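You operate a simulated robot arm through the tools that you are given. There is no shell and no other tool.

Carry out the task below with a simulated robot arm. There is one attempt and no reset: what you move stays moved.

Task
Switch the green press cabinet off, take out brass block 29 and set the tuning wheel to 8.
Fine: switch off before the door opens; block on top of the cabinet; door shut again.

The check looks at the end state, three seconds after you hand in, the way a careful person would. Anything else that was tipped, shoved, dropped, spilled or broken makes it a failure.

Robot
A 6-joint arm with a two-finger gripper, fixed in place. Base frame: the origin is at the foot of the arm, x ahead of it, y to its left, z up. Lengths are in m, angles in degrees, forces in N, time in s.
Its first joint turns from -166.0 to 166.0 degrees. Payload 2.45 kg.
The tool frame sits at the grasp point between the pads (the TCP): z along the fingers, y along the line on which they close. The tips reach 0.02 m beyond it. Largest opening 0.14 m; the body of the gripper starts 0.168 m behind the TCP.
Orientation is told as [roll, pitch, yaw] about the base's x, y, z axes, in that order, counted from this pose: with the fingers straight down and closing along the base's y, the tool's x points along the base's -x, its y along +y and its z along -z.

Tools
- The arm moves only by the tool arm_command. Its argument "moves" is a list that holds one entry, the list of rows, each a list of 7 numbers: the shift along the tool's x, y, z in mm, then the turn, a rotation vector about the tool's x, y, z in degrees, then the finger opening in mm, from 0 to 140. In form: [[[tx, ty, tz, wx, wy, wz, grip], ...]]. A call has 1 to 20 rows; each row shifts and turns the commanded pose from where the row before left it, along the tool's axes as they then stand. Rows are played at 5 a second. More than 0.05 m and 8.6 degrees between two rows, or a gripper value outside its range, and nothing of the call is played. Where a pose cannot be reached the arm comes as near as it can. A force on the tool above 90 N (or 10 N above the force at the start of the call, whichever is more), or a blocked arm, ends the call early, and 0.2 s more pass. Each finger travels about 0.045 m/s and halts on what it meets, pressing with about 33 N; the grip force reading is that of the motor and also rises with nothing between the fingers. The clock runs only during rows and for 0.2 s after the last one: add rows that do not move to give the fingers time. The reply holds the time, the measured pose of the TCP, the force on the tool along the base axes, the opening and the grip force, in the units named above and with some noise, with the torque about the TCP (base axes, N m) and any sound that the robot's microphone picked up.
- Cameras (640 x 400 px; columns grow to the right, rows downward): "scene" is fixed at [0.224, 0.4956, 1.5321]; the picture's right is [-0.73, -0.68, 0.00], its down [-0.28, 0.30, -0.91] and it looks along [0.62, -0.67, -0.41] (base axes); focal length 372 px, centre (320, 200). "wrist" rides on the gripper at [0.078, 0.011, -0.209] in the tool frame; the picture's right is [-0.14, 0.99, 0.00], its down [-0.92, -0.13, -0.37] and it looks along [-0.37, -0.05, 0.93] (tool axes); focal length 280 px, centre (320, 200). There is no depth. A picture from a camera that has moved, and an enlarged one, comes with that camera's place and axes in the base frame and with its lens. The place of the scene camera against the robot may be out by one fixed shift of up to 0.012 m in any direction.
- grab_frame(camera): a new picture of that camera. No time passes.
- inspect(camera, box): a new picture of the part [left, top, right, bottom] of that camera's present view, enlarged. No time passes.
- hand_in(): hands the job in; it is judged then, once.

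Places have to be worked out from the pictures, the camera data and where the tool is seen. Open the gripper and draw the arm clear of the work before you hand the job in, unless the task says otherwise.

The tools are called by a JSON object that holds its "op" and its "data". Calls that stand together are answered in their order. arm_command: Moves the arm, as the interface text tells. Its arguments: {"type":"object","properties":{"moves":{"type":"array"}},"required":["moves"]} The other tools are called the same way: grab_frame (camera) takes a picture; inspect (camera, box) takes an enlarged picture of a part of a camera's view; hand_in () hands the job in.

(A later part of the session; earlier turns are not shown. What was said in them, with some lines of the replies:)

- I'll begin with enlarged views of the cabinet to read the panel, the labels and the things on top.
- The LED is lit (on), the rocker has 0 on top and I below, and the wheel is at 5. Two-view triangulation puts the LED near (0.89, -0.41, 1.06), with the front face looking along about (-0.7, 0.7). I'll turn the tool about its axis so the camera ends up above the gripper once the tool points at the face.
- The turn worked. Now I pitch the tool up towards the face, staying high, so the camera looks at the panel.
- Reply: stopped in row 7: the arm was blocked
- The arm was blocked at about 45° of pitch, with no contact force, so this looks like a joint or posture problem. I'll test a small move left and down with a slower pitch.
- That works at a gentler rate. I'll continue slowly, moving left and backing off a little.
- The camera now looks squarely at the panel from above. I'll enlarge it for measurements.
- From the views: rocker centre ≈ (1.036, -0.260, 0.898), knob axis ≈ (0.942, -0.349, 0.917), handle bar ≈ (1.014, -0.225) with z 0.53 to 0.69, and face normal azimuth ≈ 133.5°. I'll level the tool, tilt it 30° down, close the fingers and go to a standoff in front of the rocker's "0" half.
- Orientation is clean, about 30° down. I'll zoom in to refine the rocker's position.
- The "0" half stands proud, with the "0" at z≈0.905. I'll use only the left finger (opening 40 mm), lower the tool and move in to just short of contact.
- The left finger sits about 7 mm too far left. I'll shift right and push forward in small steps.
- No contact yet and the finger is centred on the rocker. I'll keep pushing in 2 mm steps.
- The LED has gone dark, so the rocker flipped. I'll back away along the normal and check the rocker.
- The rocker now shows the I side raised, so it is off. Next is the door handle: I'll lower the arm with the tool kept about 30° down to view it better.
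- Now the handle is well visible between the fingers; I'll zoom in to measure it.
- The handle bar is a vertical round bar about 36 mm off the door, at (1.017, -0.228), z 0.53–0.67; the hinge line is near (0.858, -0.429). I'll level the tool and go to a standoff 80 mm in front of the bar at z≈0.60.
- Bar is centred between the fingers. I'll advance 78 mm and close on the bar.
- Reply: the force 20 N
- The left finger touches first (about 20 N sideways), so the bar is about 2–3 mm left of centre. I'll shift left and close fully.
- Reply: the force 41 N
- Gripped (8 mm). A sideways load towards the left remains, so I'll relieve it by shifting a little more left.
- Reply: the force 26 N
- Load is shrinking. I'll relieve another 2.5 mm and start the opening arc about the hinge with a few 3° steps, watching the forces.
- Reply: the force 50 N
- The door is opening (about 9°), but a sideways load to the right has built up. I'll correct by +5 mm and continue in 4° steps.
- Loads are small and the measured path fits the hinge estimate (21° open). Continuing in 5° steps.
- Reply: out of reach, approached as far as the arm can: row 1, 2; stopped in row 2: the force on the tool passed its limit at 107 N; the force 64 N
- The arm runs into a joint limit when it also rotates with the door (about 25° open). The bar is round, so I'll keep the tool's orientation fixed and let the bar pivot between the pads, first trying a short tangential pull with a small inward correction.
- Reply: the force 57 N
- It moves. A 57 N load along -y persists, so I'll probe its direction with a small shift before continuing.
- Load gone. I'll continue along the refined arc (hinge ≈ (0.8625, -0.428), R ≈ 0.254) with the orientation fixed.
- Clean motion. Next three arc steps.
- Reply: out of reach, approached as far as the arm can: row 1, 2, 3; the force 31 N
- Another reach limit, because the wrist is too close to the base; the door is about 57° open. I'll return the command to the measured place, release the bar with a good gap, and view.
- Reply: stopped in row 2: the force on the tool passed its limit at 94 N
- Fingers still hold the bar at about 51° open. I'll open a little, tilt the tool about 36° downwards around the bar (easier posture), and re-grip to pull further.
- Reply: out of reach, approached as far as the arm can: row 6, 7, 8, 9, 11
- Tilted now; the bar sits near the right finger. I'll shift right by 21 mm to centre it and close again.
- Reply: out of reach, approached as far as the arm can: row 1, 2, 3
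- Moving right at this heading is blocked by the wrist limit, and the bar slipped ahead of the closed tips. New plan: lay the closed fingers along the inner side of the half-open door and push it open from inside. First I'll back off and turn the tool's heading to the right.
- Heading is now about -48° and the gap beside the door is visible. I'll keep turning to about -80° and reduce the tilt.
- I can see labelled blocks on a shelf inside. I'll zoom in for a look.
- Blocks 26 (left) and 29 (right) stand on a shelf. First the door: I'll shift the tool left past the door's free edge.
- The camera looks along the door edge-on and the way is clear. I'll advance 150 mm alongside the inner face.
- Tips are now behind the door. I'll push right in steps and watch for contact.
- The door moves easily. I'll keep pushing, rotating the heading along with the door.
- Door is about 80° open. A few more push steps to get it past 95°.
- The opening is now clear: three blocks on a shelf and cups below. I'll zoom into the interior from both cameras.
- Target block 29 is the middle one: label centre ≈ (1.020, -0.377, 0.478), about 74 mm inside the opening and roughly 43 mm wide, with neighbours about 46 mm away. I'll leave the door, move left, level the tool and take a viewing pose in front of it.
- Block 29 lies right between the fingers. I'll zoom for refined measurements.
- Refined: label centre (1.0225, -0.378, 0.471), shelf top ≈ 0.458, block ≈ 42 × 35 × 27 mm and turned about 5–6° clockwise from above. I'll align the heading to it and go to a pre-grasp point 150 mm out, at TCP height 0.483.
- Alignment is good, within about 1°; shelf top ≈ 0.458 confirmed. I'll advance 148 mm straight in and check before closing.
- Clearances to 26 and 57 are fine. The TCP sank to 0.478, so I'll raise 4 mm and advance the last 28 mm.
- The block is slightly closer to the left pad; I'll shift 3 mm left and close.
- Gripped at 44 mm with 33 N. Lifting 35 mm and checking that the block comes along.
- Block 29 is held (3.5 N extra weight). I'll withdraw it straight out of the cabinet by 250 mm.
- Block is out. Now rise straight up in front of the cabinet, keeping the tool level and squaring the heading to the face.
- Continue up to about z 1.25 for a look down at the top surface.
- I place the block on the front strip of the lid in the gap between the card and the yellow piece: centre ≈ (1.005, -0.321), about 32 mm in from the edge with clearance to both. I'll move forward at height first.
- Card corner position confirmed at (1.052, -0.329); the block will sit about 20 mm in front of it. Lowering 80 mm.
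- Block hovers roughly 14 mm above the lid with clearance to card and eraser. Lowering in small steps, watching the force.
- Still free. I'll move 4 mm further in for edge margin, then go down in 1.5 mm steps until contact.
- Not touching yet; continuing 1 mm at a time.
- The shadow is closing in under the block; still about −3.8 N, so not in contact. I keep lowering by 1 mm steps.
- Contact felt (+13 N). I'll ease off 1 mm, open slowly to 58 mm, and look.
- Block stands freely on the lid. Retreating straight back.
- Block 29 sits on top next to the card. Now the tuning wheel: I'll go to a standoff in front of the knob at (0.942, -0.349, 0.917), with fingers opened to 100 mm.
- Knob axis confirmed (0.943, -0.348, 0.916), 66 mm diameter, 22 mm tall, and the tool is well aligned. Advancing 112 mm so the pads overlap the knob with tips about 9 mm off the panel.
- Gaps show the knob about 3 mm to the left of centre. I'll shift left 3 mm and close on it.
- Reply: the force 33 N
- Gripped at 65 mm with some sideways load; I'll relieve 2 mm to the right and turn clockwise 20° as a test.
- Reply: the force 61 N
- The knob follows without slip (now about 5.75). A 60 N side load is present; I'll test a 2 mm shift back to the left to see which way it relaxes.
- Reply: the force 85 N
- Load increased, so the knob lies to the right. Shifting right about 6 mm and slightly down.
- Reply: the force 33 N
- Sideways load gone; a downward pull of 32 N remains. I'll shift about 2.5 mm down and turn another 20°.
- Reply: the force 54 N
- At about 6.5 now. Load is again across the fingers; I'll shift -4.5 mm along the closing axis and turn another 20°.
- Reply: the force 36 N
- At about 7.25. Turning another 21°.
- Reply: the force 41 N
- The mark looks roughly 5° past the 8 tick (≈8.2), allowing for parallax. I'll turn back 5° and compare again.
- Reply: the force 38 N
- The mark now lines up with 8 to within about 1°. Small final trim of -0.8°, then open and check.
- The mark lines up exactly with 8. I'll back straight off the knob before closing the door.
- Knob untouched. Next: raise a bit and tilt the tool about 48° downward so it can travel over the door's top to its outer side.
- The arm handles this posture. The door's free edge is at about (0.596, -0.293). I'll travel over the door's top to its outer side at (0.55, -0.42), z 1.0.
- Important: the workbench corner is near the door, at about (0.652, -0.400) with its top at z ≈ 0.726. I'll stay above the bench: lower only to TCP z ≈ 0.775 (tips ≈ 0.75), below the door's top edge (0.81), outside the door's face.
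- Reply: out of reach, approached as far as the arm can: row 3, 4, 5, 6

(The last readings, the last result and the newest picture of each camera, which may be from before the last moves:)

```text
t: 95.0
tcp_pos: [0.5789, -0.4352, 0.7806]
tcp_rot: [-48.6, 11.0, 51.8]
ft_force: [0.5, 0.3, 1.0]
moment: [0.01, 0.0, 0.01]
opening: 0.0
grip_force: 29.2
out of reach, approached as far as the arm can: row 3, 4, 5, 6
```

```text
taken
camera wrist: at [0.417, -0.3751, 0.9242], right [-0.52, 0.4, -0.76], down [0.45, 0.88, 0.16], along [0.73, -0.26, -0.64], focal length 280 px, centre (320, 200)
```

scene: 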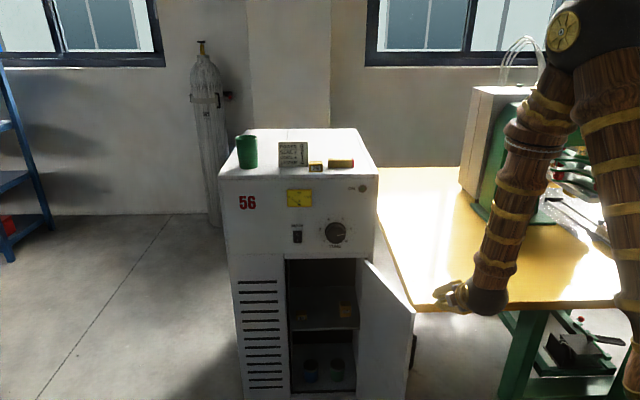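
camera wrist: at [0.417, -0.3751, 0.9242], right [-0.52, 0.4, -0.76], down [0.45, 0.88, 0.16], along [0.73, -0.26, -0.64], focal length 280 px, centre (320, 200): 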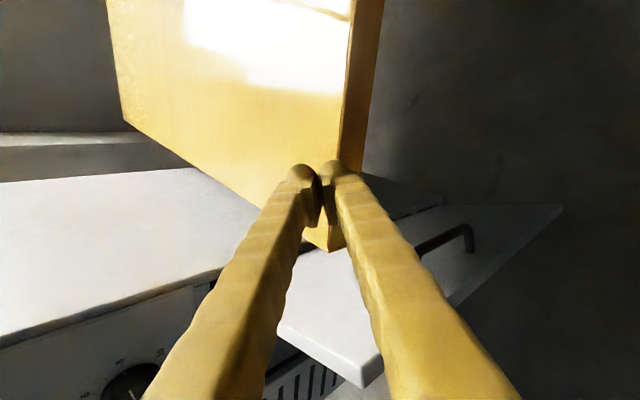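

The arm reached (0.579, -0.435, 0.781), above the bench and outside the door. Now I sweep left towards the door in small steps until contact.

{"op": "arm_command", "data": {"moves": [[[-19.2, -0.3, -5.3, 0, 0, 0, 0], [-19.2, -0.3, -5.3, 0, 0, 0, 0], [-19.2, -0.3, -5.3, 0, 0, 0, 0], [-19.2, -0.3, -5.3, 0, 0, 0, 0], [0, 0, 0, 0, 0, 0, 0]]]}}

{"op": "grab_frame", "data": {"camera": "scene"}}

{"op": "grab_frame", "data": {"camera": "wrist"}}

```text
t: 96.2
tcp_pos: [0.6161, -0.3647, 0.783]
tcp_rot: [-48.7, 10.7, 52.0]
ft_force: [-0.1, 0.7, 0.2]
moment: [-0.01, 0.02, -0.01]
opening: 0.0
grip_force: 28.7
out of reach, approached as far as the arm can: row 2
```

```text
taken
```

scene: 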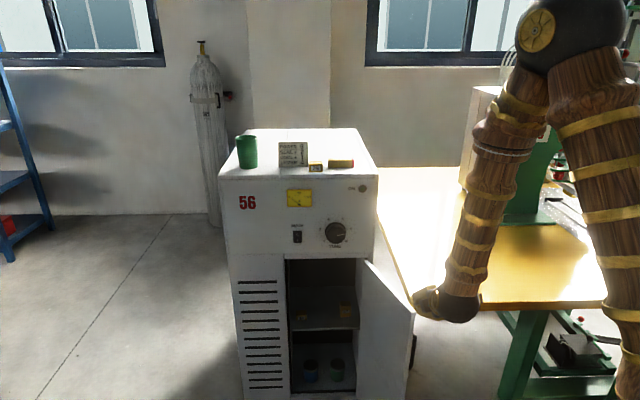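

```text
taken
camera wrist: at [0.4544, -0.3062, 0.9259], right [-0.52, 0.4, -0.76], down [0.44, 0.88, 0.16], along [0.73, -0.25, -0.63], focal length 280 px, centre (320, 200)
```

wrist: 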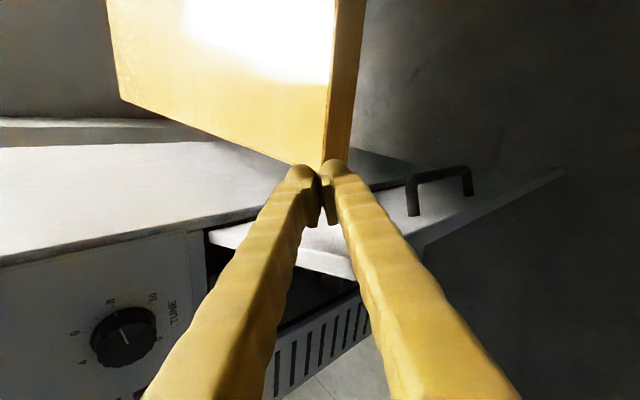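

About 30 mm from the door's outer face. I'll lower slightly and push the door along its closing arc in small steps (to about 80° open), then check.

{"op": "arm_command", "data": {"moves": [[[-22.9, 1.2, -1.3, 0, 0, 0, 0], [-22.9, 1.2, -1.3, 0, 0, 0, 0], [-22.9, 1.2, -1.3, 0, 0, 0, 0], [-20.5, -2.2, -3.4, 0, 0, 0, 0], [-20.5, -2.2, -3.4, 0, 0, 0, 0], [-19.5, -4.2, -0.8, 0, 0, 0, 0], [-19.5, -4.2, -0.8, 0, 0, 0, 0]]]}}

{"op": "grab_frame", "data": {"camera": "scene"}}

{"op": "grab_frame", "data": {"camera": "wrist"}}

```text
t: 97.8
tcp_pos: [0.7071, -0.2466, 0.7704]
tcp_rot: [-48.8, 10.7, 52.2]
ft_force: [0.6, -0.7, -1.4]
moment: [0.01, -0.03, 0.01]
opening: 0.0
grip_force: 29.3
```

```text
taken
```

scene: 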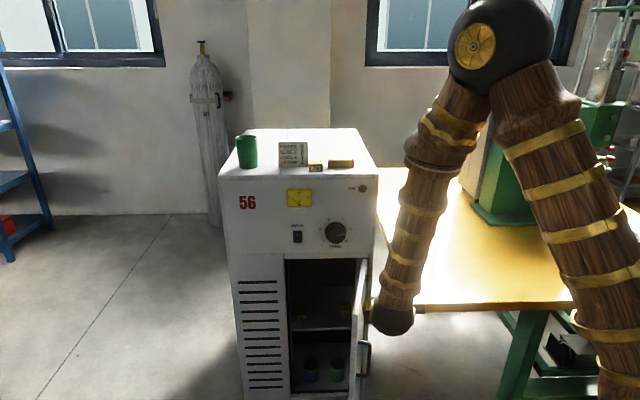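

```text
taken
camera wrist: at [0.5437, -0.1879, 0.9136], right [-0.52, 0.4, -0.76], down [0.44, 0.88, 0.16], along [0.73, -0.25, -0.63], focal length 280 px, centre (320, 200)
```

wrist: 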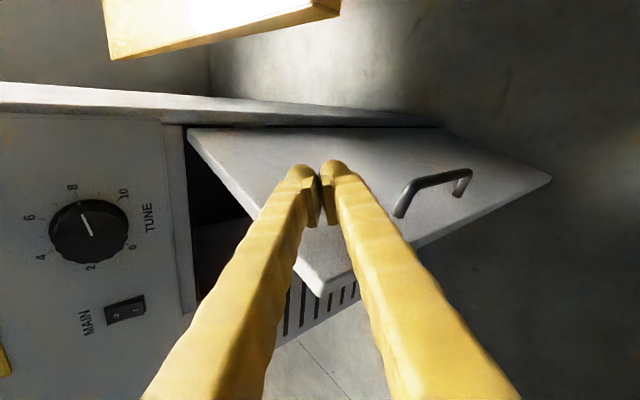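

Door follows nicely. Continuing the arc to about 40° open.

{"op": "arm_command", "data": {"moves": [[[-18.8, -5.5, 0.8, 0, 0, 0, 0], [-18.8, -5.5, 0.8, 0, 0, 0, 0], [-17.8, -8.2, 4.2, 0, 0, 0, 0], [-17.8, -8.2, 4.2, 0, 0, 0, 0], [-16.2, -9.9, 6.6, 0, 0, 0, 0], [-16.2, -9.9, 6.6, 0, 0, 0, 0], [-14.1, -11.3, 8.8, 0, 0, 0, 0], [-14.1, -11.3, 8.8, 0, 0, 0, 0]]]}}

{"op": "grab_frame", "data": {"camera": "scene"}}

{"op": "grab_frame", "data": {"camera": "wrist"}}

```text
t: 99.6
tcp_pos: [0.8507, -0.1848, 0.7705]
tcp_rot: [-48.7, 10.7, 52.2]
ft_force: [-0.5, 0.1, -0.6]
moment: [0.0, 0.02, 0.01]
opening: 0.0
grip_force: 29.0
```

```text
taken
```

scene: 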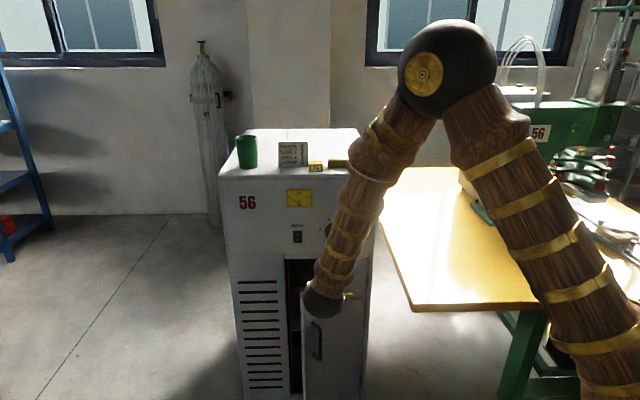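

```text
taken
camera wrist: at [0.6873, -0.1262, 0.914], right [-0.52, 0.4, -0.76], down [0.44, 0.88, 0.16], along [0.73, -0.25, -0.63], focal length 280 px, centre (320, 200)
```

wrist: 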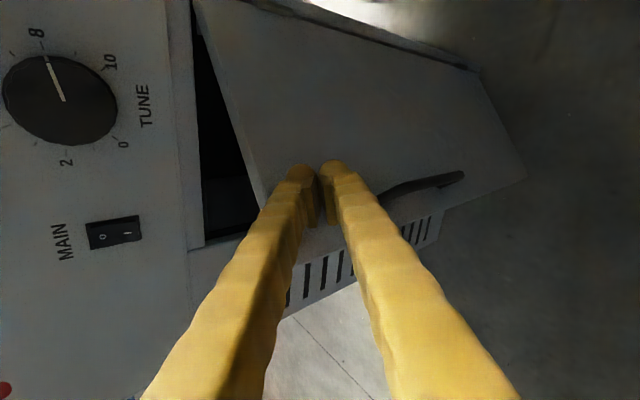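

Continuing the push to roughly 10° open.

{"op": "arm_command", "data": {"moves": [[[-11.6, -13.2, 11.7, 0, 0, 0, 0], [-11.6, -13.2, 11.7, 0, 0, 0, 0], [-8.9, -13.6, 12.8, 0, 0, 0, 0], [-8.9, -13.6, 12.8, 0, 0, 0, 0], [-5.8, -14.3, 14.6, 0, 0, 0, 0], [-5.8, -14.3, 14.6, 0, 0, 0, 0]]]}}

{"op": "grab_frame", "data": {"camera": "scene"}}

{"op": "grab_frame", "data": {"camera": "wrist"}}

```text
t: 101.0
tcp_pos: [0.9755, -0.2107, 0.7731]
tcp_rot: [-48.8, 10.7, 52.2]
ft_force: [0.3, 0.9, 0.7]
moment: [0.01, -0.02, 0.01]
opening: 0.0
grip_force: 28.9
```

```text
taken
```

scene: 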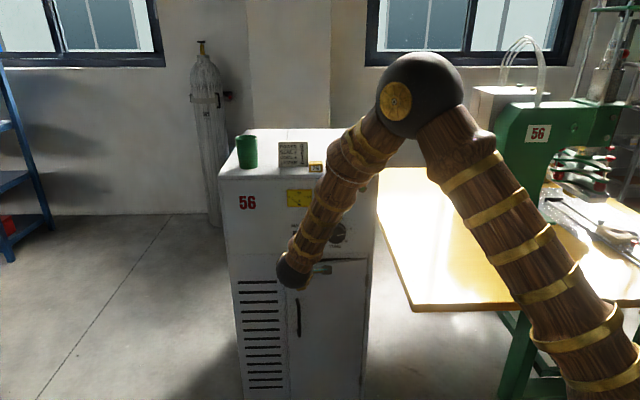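

```text
taken
camera wrist: at [0.8118, -0.153, 0.9168], right [-0.52, 0.4, -0.76], down [0.44, 0.88, 0.16], along [0.73, -0.25, -0.63], focal length 280 px, centre (320, 200)
```

wrist: 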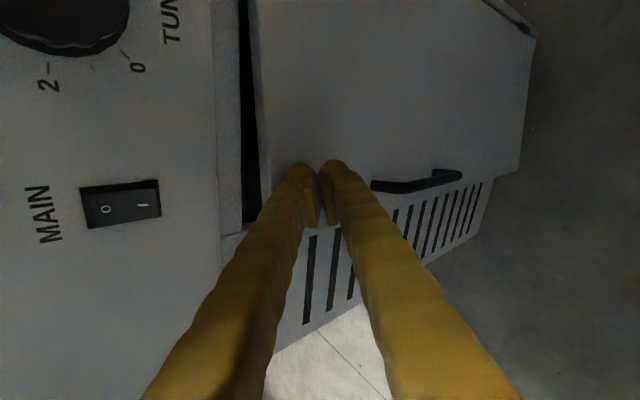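

About 10° left. Final push straight toward the face: 40 mm, then fine steps until a firm stop.

{"op": "arm_command", "data": {"moves": [[[1.5, -6.3, 7.6, 0, 0, 0, 0], [1.5, -6.3, 7.6, 0, 0, 0, 0], [1.5, -6.3, 7.6, 0, 0, 0, 0], [0.75, -3.1, 3.8, 0, 0, 0, 0], [0.75, -3.1, 3.8, 0, 0, 0, 0]]]}}

{"op": "grab_frame", "data": {"camera": "wrist"}}

{"op": "inspect", "data": {"camera": "scene", "box": [220, 220, 400, 400]}}

```text
t: 102.2
tcp_pos: [1.0001, -0.2422, 0.7729]
tcp_rot: [-48.8, 10.7, 52.3]
ft_force: [0.2, -0.1, 0.4]
moment: [-0.03, 0.01, -0.05]
opening: 0.0003
grip_force: 30.0
```

```text
taken
camera wrist: at [0.8372, -0.1832, 0.9156], right [-0.52, 0.4, -0.76], down [0.44, 0.88, 0.16], along [0.73, -0.25, -0.63], focal length 280 px, centre (320, 200)
```

wrist: 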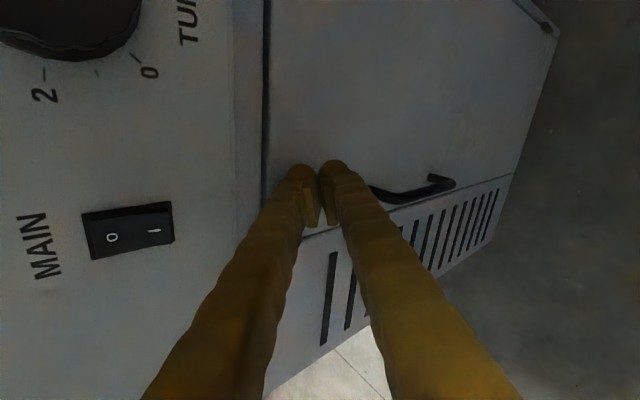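

```text
2.22 times, centred on (310, 310) of scene
camera zoom: at [0.224, 0.4956, 1.5321], right [-0.73, -0.68, 0.0], down [-0.28, 0.3, -0.91], along [0.62, -0.67, -0.41], focal length 827 px, centre (342, -44)
```

zoom: 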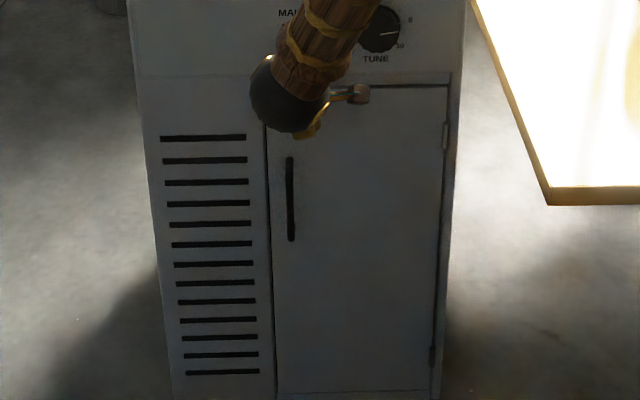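

Almost shut; pushing on in 2 mm steps and watching for the stop.

{"op": "arm_command", "data": {"moves": [[[0.3, -1.26, 1.52, 0, 0, 0, 0], [0.3, -1.26, 1.52, 0, 0, 0, 0], [0.3, -1.26, 1.52, 0, 0, 0, 0], [0.3, -1.26, 1.52, 0, 0, 0, 0]]]}}

{"op": "inspect", "data": {"camera": "wrist", "box": [220, 40, 420, 240]}}

```text
t: 103.2
tcp_pos: [1.0056, -0.2479, 0.7727]
tcp_rot: [-48.8, 10.7, 52.2]
ft_force: [0.9, 1.0, 0.4]
moment: [0.03, -0.01, 0.01]
opening: 0.0002
grip_force: 29.3
```

```text
2.00 times, centred on (320, 140) of wrist
camera zoom: at [0.8419, -0.1882, 0.915], right [-0.52, 0.4, -0.76], down [0.44, 0.88, 0.16], along [0.73, -0.25, -0.63], focal length 561 px, centre (320, 320)
```

zoom: 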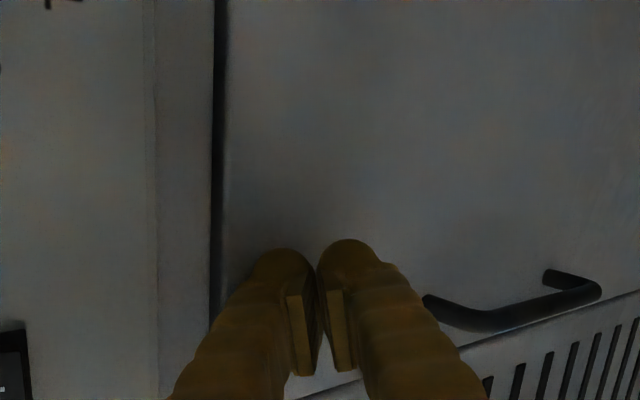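

{"op": "arm_command", "data": {"moves": [[[0.3, -1.26, 1.52, 0, 0, 0, 0], [0.3, -1.26, 1.52, 0, 0, 0, 0], [0.3, -1.26, 1.52, 0, 0, 0, 0]]]}}

{"op": "inspect", "data": {"camera": "wrist", "box": [220, 40, 420, 240]}}

{"op": "inspect", "data": {"camera": "scene", "box": [270, 240, 380, 330]}}

```text
t: 104.0
tcp_pos: [1.0081, -0.2511, 0.7736]
tcp_rot: [-48.8, 10.6, 52.2]
ft_force: [-0.7, 1.1, -0.2]
moment: [0.01, 0.03, 0.0]
opening: 0.0001
grip_force: 29.2
```

```text
2.00 times, centred on (320, 140) of wrist
camera zoom: at [0.8458, -0.1926, 0.9157], right [-0.52, 0.4, -0.76], down [0.44, 0.88, 0.16], along [0.73, -0.25, -0.63], focal length 561 px, centre (320, 320)
```

zoom: 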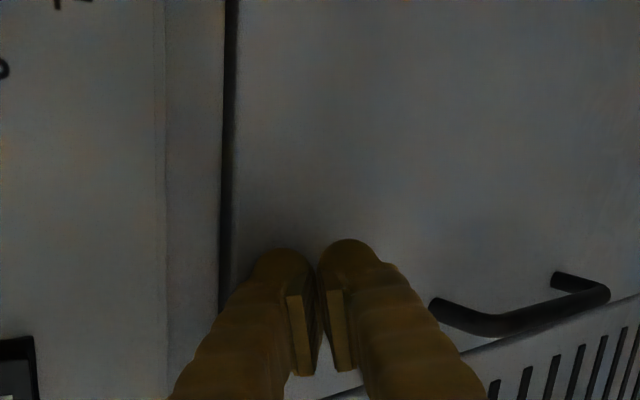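

```text
4.44 times, centred on (325, 285) of scene
camera zoom: at [0.224, 0.4956, 1.5321], right [-0.73, -0.68, 0.0], down [-0.28, 0.3, -0.91], along [0.62, -0.67, -0.41], focal length 1653 px, centre (298, -178)
```

zoom: 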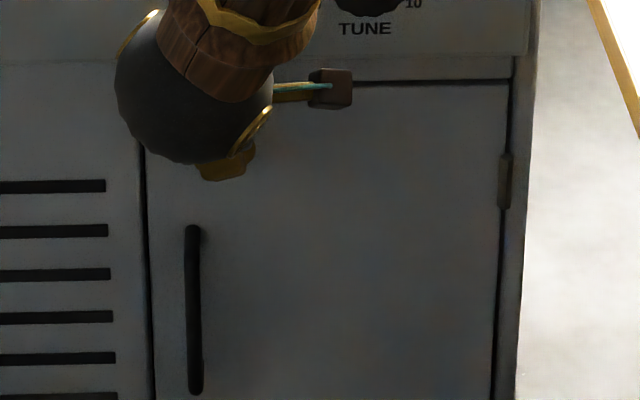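

{"op": "arm_command", "data": {"moves": [[[0.3, -1.26, 1.52, 0, 0, 0, 0], [0.3, -1.26, 1.52, 0, 0, 0, 0], [0, 0, 0, 0, 0, 0, 0]]]}}

```text
t: 104.8
tcp_pos: [1.0106, -0.2528, 0.7734]
tcp_rot: [-48.7, 10.7, 52.2]
ft_force: [-61.0, 43.8, 23.1]
moment: [-1.17, -1.14, -0.95]
opening: 0.0002
grip_force: 29.4
```

A firm stop (about 75 N): the door is shut. Backing off along the normal and checking.

{"op": "arm_command", "data": {"moves": [[[-1.5, 6.3, -7.6, 0, 0, 0, 0], [-3, 12.6, -15.2, 0, 0, 0, 0], [-4.4, 18.9, -22.8, 0, 0, 0, 0], [-4.4, 18.9, -22.8, 0, 0, 0, 0], [-4.4, 18.9, -22.8, 0, 0, 0, 0], [-4.4, 18.9, -22.8, 0, 0, 0, 0], [-4.4, 18.9, -22.8, 0, 0, 0, 40], [0, 0, 0, 0, 0, 0, 80]]]}}

{"op": "grab_frame", "data": {"camera": "scene"}}

{"op": "grab_frame", "data": {"camera": "wrist"}}

{"op": "inspect", "data": {"camera": "scene", "box": [220, 240, 400, 400]}}

```text
t: 106.6
tcp_pos: [0.8867, -0.123, 0.7721]
tcp_rot: [-48.8, 10.7, 52.1]
ft_force: [-0.7, -0.7, 0.0]
moment: [0.03, -0.03, -0.01]
opening: 0.0504
grip_force: 0.1
```

```text
taken
```

scene: 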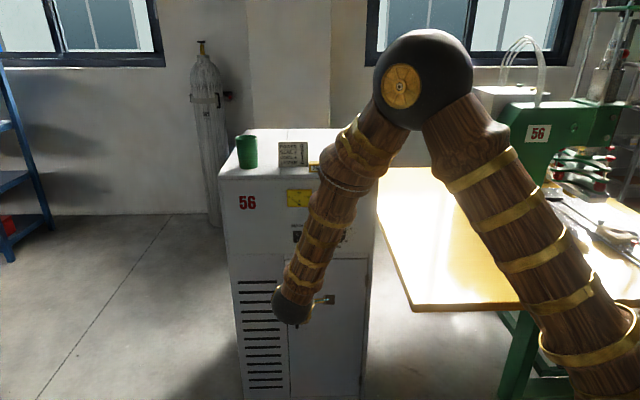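

```text
taken
camera wrist: at [0.724, -0.0643, 0.9146], right [-0.52, 0.4, -0.76], down [0.44, 0.88, 0.16], along [0.73, -0.25, -0.63], focal length 280 px, centre (320, 200)
```

wrist: 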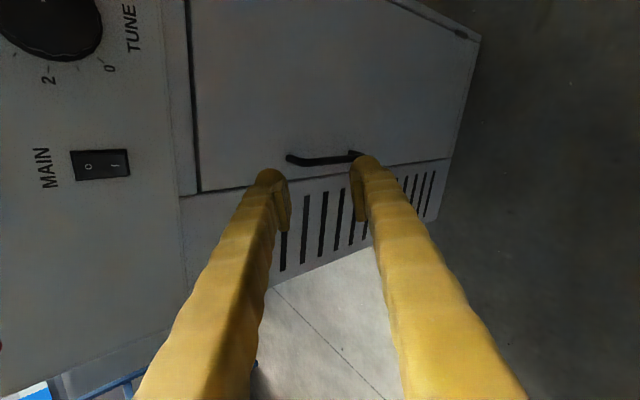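

```text
2.50 times, centred on (310, 320) of scene
camera zoom: at [0.224, 0.4956, 1.5321], right [-0.73, -0.68, 0.0], down [-0.28, 0.3, -0.91], along [0.62, -0.67, -0.41], focal length 930 px, centre (345, -100)
```

zoom: 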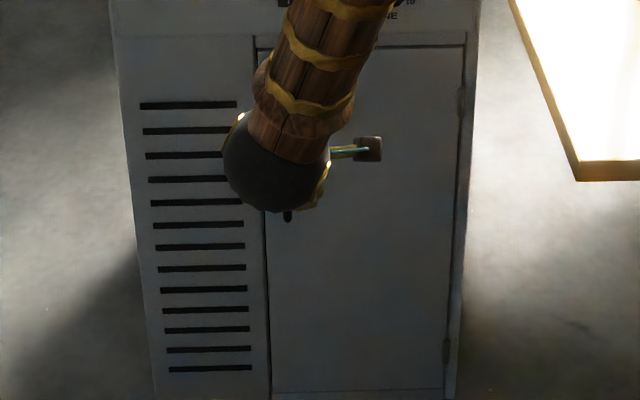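

The door is flush. Now I raise the arm up, back and to the right, clear of the cabinet, gripper open.

{"op": "arm_command", "data": {"moves": [[[4.9, -18.4, -31.7, 0, 0, 0, 80], [4.9, -18.4, -31.7, 0, 0, 0, 80], [4.9, -18.4, -31.7, 0, 0, 0, 80], [4.9, -18.4, -31.7, 0, 0, 0, 80], [4.9, -18.4, -31.7, 0, 0, 0, 80], [4.9, -18.4, -31.7, 0, 0, 0, 80], [4.9, -18.4, -31.7, 0, 0, 0, 80], [4.9, -18.4, -31.7, 0, 0, 0, 80], [4.9, -18.4, -31.7, 0, 0, 0, 80], [4.9, -18.4, -31.7, 0, 0, 0, 80], [29, 7.2, 0.3, 0, 0, 0, 80], [29, 7.2, 0.3, 0, 0, 0, 80], [29, 7.2, 0.3, 0, 0, 0, 80], [29, 7.2, 0.3, 0, 0, 0, 80], [29, 7.2, 0.3, 0, 0, 0, 80], [0, 0, 0, 0, 0, 0, 80]]]}}

{"op": "grab_frame", "data": {"camera": "scene"}}

{"op": "inspect", "data": {"camera": "scene", "box": [270, 180, 370, 260]}}

{"op": "inspect", "data": {"camera": "scene", "box": [220, 240, 400, 400]}}

{"op": "inspect", "data": {"camera": "scene", "box": [210, 120, 390, 260]}}

```text
t: 110.0
tcp_pos: [0.6967, -0.1402, 1.122]
tcp_rot: [-48.8, 10.8, 52.2]
ft_force: [0.4, 0.2, 0.3]
moment: [-0.04, 0.0, -0.02]
opening: 0.0798
grip_force: 0.1
```

```text
taken
```

scene: 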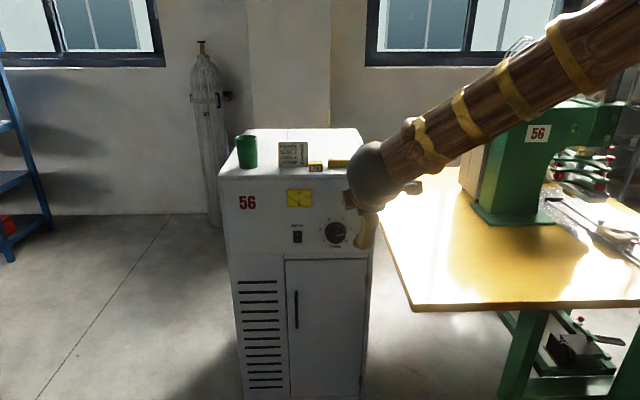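

```text
5.00 times, centred on (320, 220) of scene
camera zoom: at [0.224, 0.4956, 1.5321], right [-0.73, -0.68, 0.0], down [-0.28, 0.3, -0.91], along [0.62, -0.67, -0.41], focal length 1860 px, centre (320, 100)
```

zoom: 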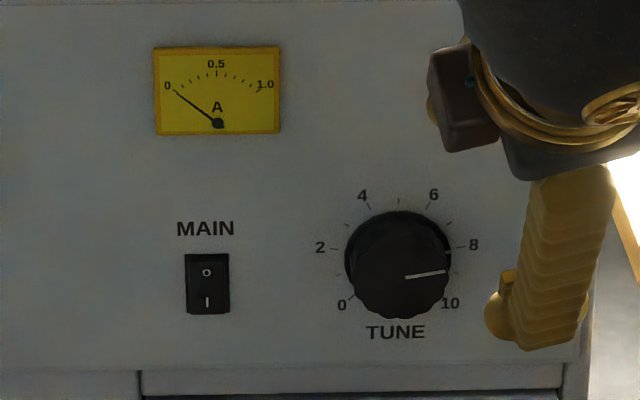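

```text
2.50 times, centred on (310, 320) of scene
camera zoom: at [0.224, 0.4956, 1.5321], right [-0.73, -0.68, 0.0], down [-0.28, 0.3, -0.91], along [0.62, -0.67, -0.41], focal length 930 px, centre (345, -100)
```

zoom: 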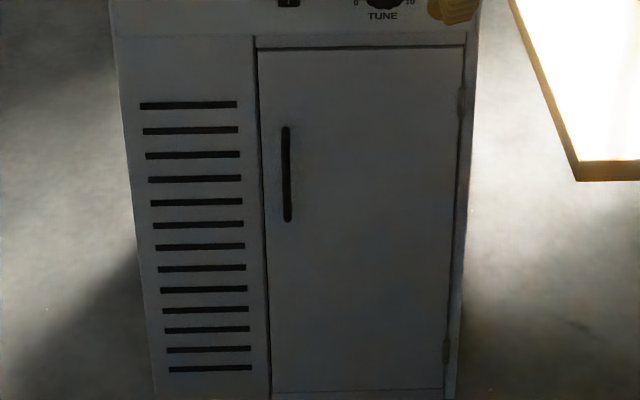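

```text
2.86 times, centred on (300, 190) of scene
camera zoom: at [0.224, 0.4956, 1.5321], right [-0.73, -0.68, 0.0], down [-0.28, 0.3, -0.91], along [0.62, -0.67, -0.41], focal length 1063 px, centre (377, 229)
```

zoom: 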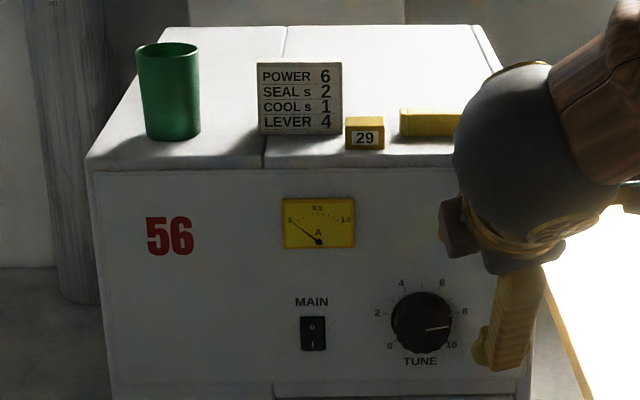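

Everything checks out: LED off, rocker on 0, pointer on 8, door flush, block 29 on top, card, cup and yellow piece in place. I'll draw the arm further back and take a last look before handing in.

{"op": "arm_command", "data": {"moves": [[[14, 3.5, -25, 0, 0, 0, 80], [14, 3.5, -25, 0, 0, 0, 80], [14, 3.5, -25, 0, 0, 0, 80], [14, 3.5, -25, 0, 0, 0, 80], [14, 3.5, -25, 0, 0, 0, 80], [0, 0, 0, 0, 0, 0, 80]]]}}

{"op": "grab_frame", "data": {"camera": "scene"}}

{"op": "inspect", "data": {"camera": "scene", "box": [210, 120, 390, 260]}}

{"op": "grab_frame", "data": {"camera": "wrist"}}

```text
t: 111.4
tcp_pos: [0.5807, -0.1227, 1.204]
tcp_rot: [-48.6, 10.7, 52.1]
ft_force: [0.4, -0.9, -0.6]
moment: [-0.01, -0.04, -0.04]
opening: 0.0799
grip_force: 0.1
```

```text
taken
```

scene: 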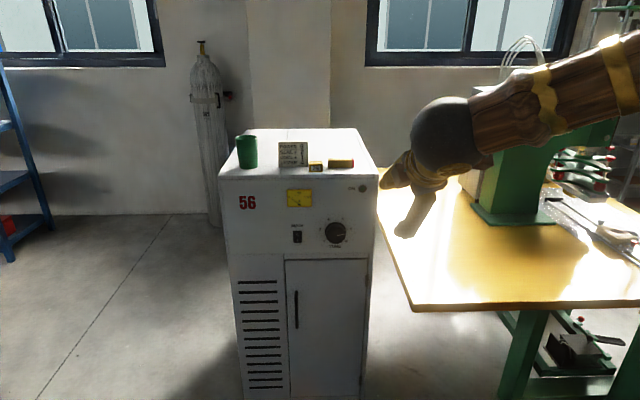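

```text
2.86 times, centred on (300, 190) of scene
camera zoom: at [0.224, 0.4956, 1.5321], right [-0.73, -0.68, 0.0], down [-0.28, 0.3, -0.91], along [0.62, -0.67, -0.41], focal length 1063 px, centre (377, 229)
```

zoom: 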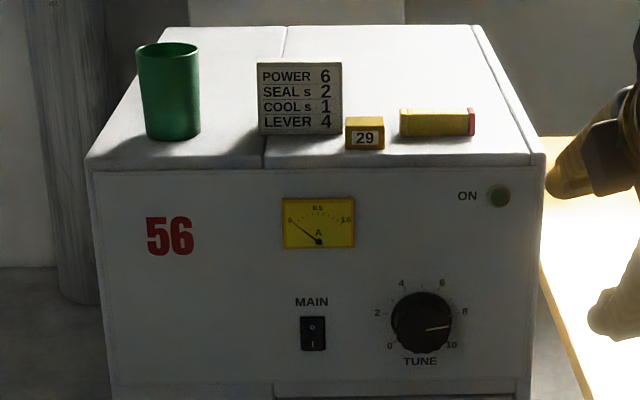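

```text
taken
camera wrist: at [0.4183, -0.0636, 1.3475], right [-0.52, 0.4, -0.76], down [0.44, 0.88, 0.16], along [0.73, -0.25, -0.63], focal length 280 px, centre (320, 200)
```

wrist: 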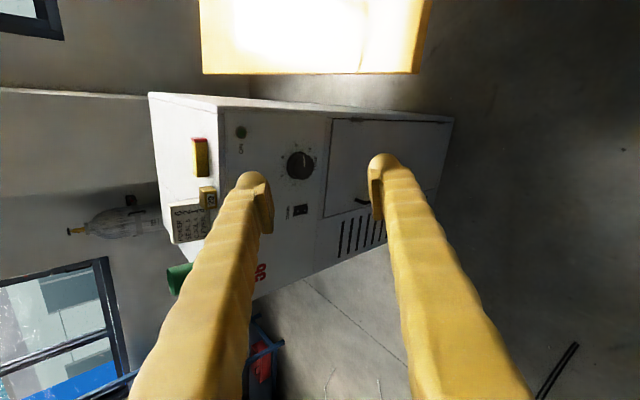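

Last check of the wheel pointer from the fixed camera.

{"op": "inspect", "data": {"camera": "scene", "box": [312, 212, 362, 252]}}

{"op": "inspect", "data": {"camera": "wrist", "box": [275, 140, 325, 190]}}

```text
10.00 times, centred on (337, 232) of scene
camera zoom: at [0.224, 0.4956, 1.5321], right [-0.73, -0.68, 0.0], down [-0.28, 0.3, -0.91], along [0.62, -0.67, -0.41], focal length 3720 px, centre (150, -120)
```

zoom: 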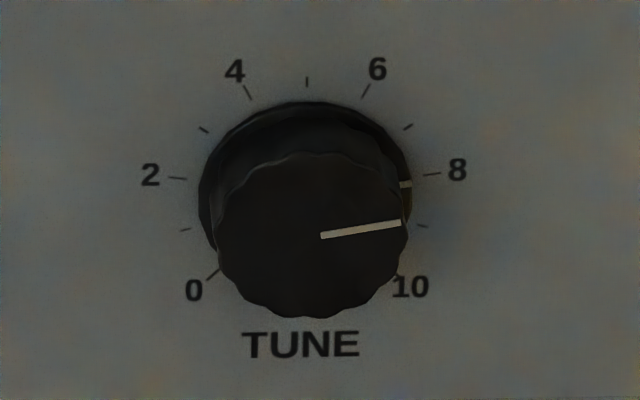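

```text
8.00 times, centred on (300, 165) of wrist
camera zoom: at [0.4183, -0.0636, 1.3475], right [-0.52, 0.4, -0.76], down [0.44, 0.88, 0.16], along [0.73, -0.25, -0.63], focal length 2243 px, centre (480, 480)
```

zoom: 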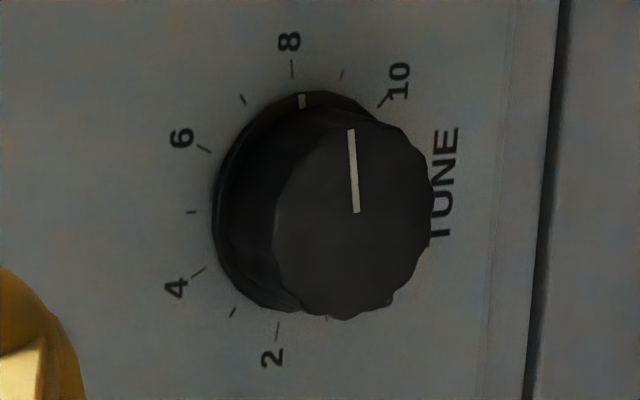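

The pointer line runs parallel to the 8 tick and the skirt mark lines up with it. The gripper is open and the arm is clear, so I'm handing in.

{"op": "hand_in", "data": {}}

```text
The job is handed in.
```

The job is handed in. In the final pictures everything you asked for is in place:

- **Switch:** the cabinet is off. I pressed the rocker to 0 before touching the door, and the ON light is dark.
- **Block:** brass block 29 is on top of the cabinet, just in front of the settings card, about 3 cm in from the front edge.
- **Door:** shut again, pushed until it met a firm stop. It sits flush with the frame.
- **Tuning wheel:** set to 8. The pointer lines up with the 8 mark from both cameras.

The cup, card and yellow piece on top look undisturbed. Blocks 26 and 57 were still on the shelf when I took 29 out. The gripper is open and the arm is clear of the cabinet.
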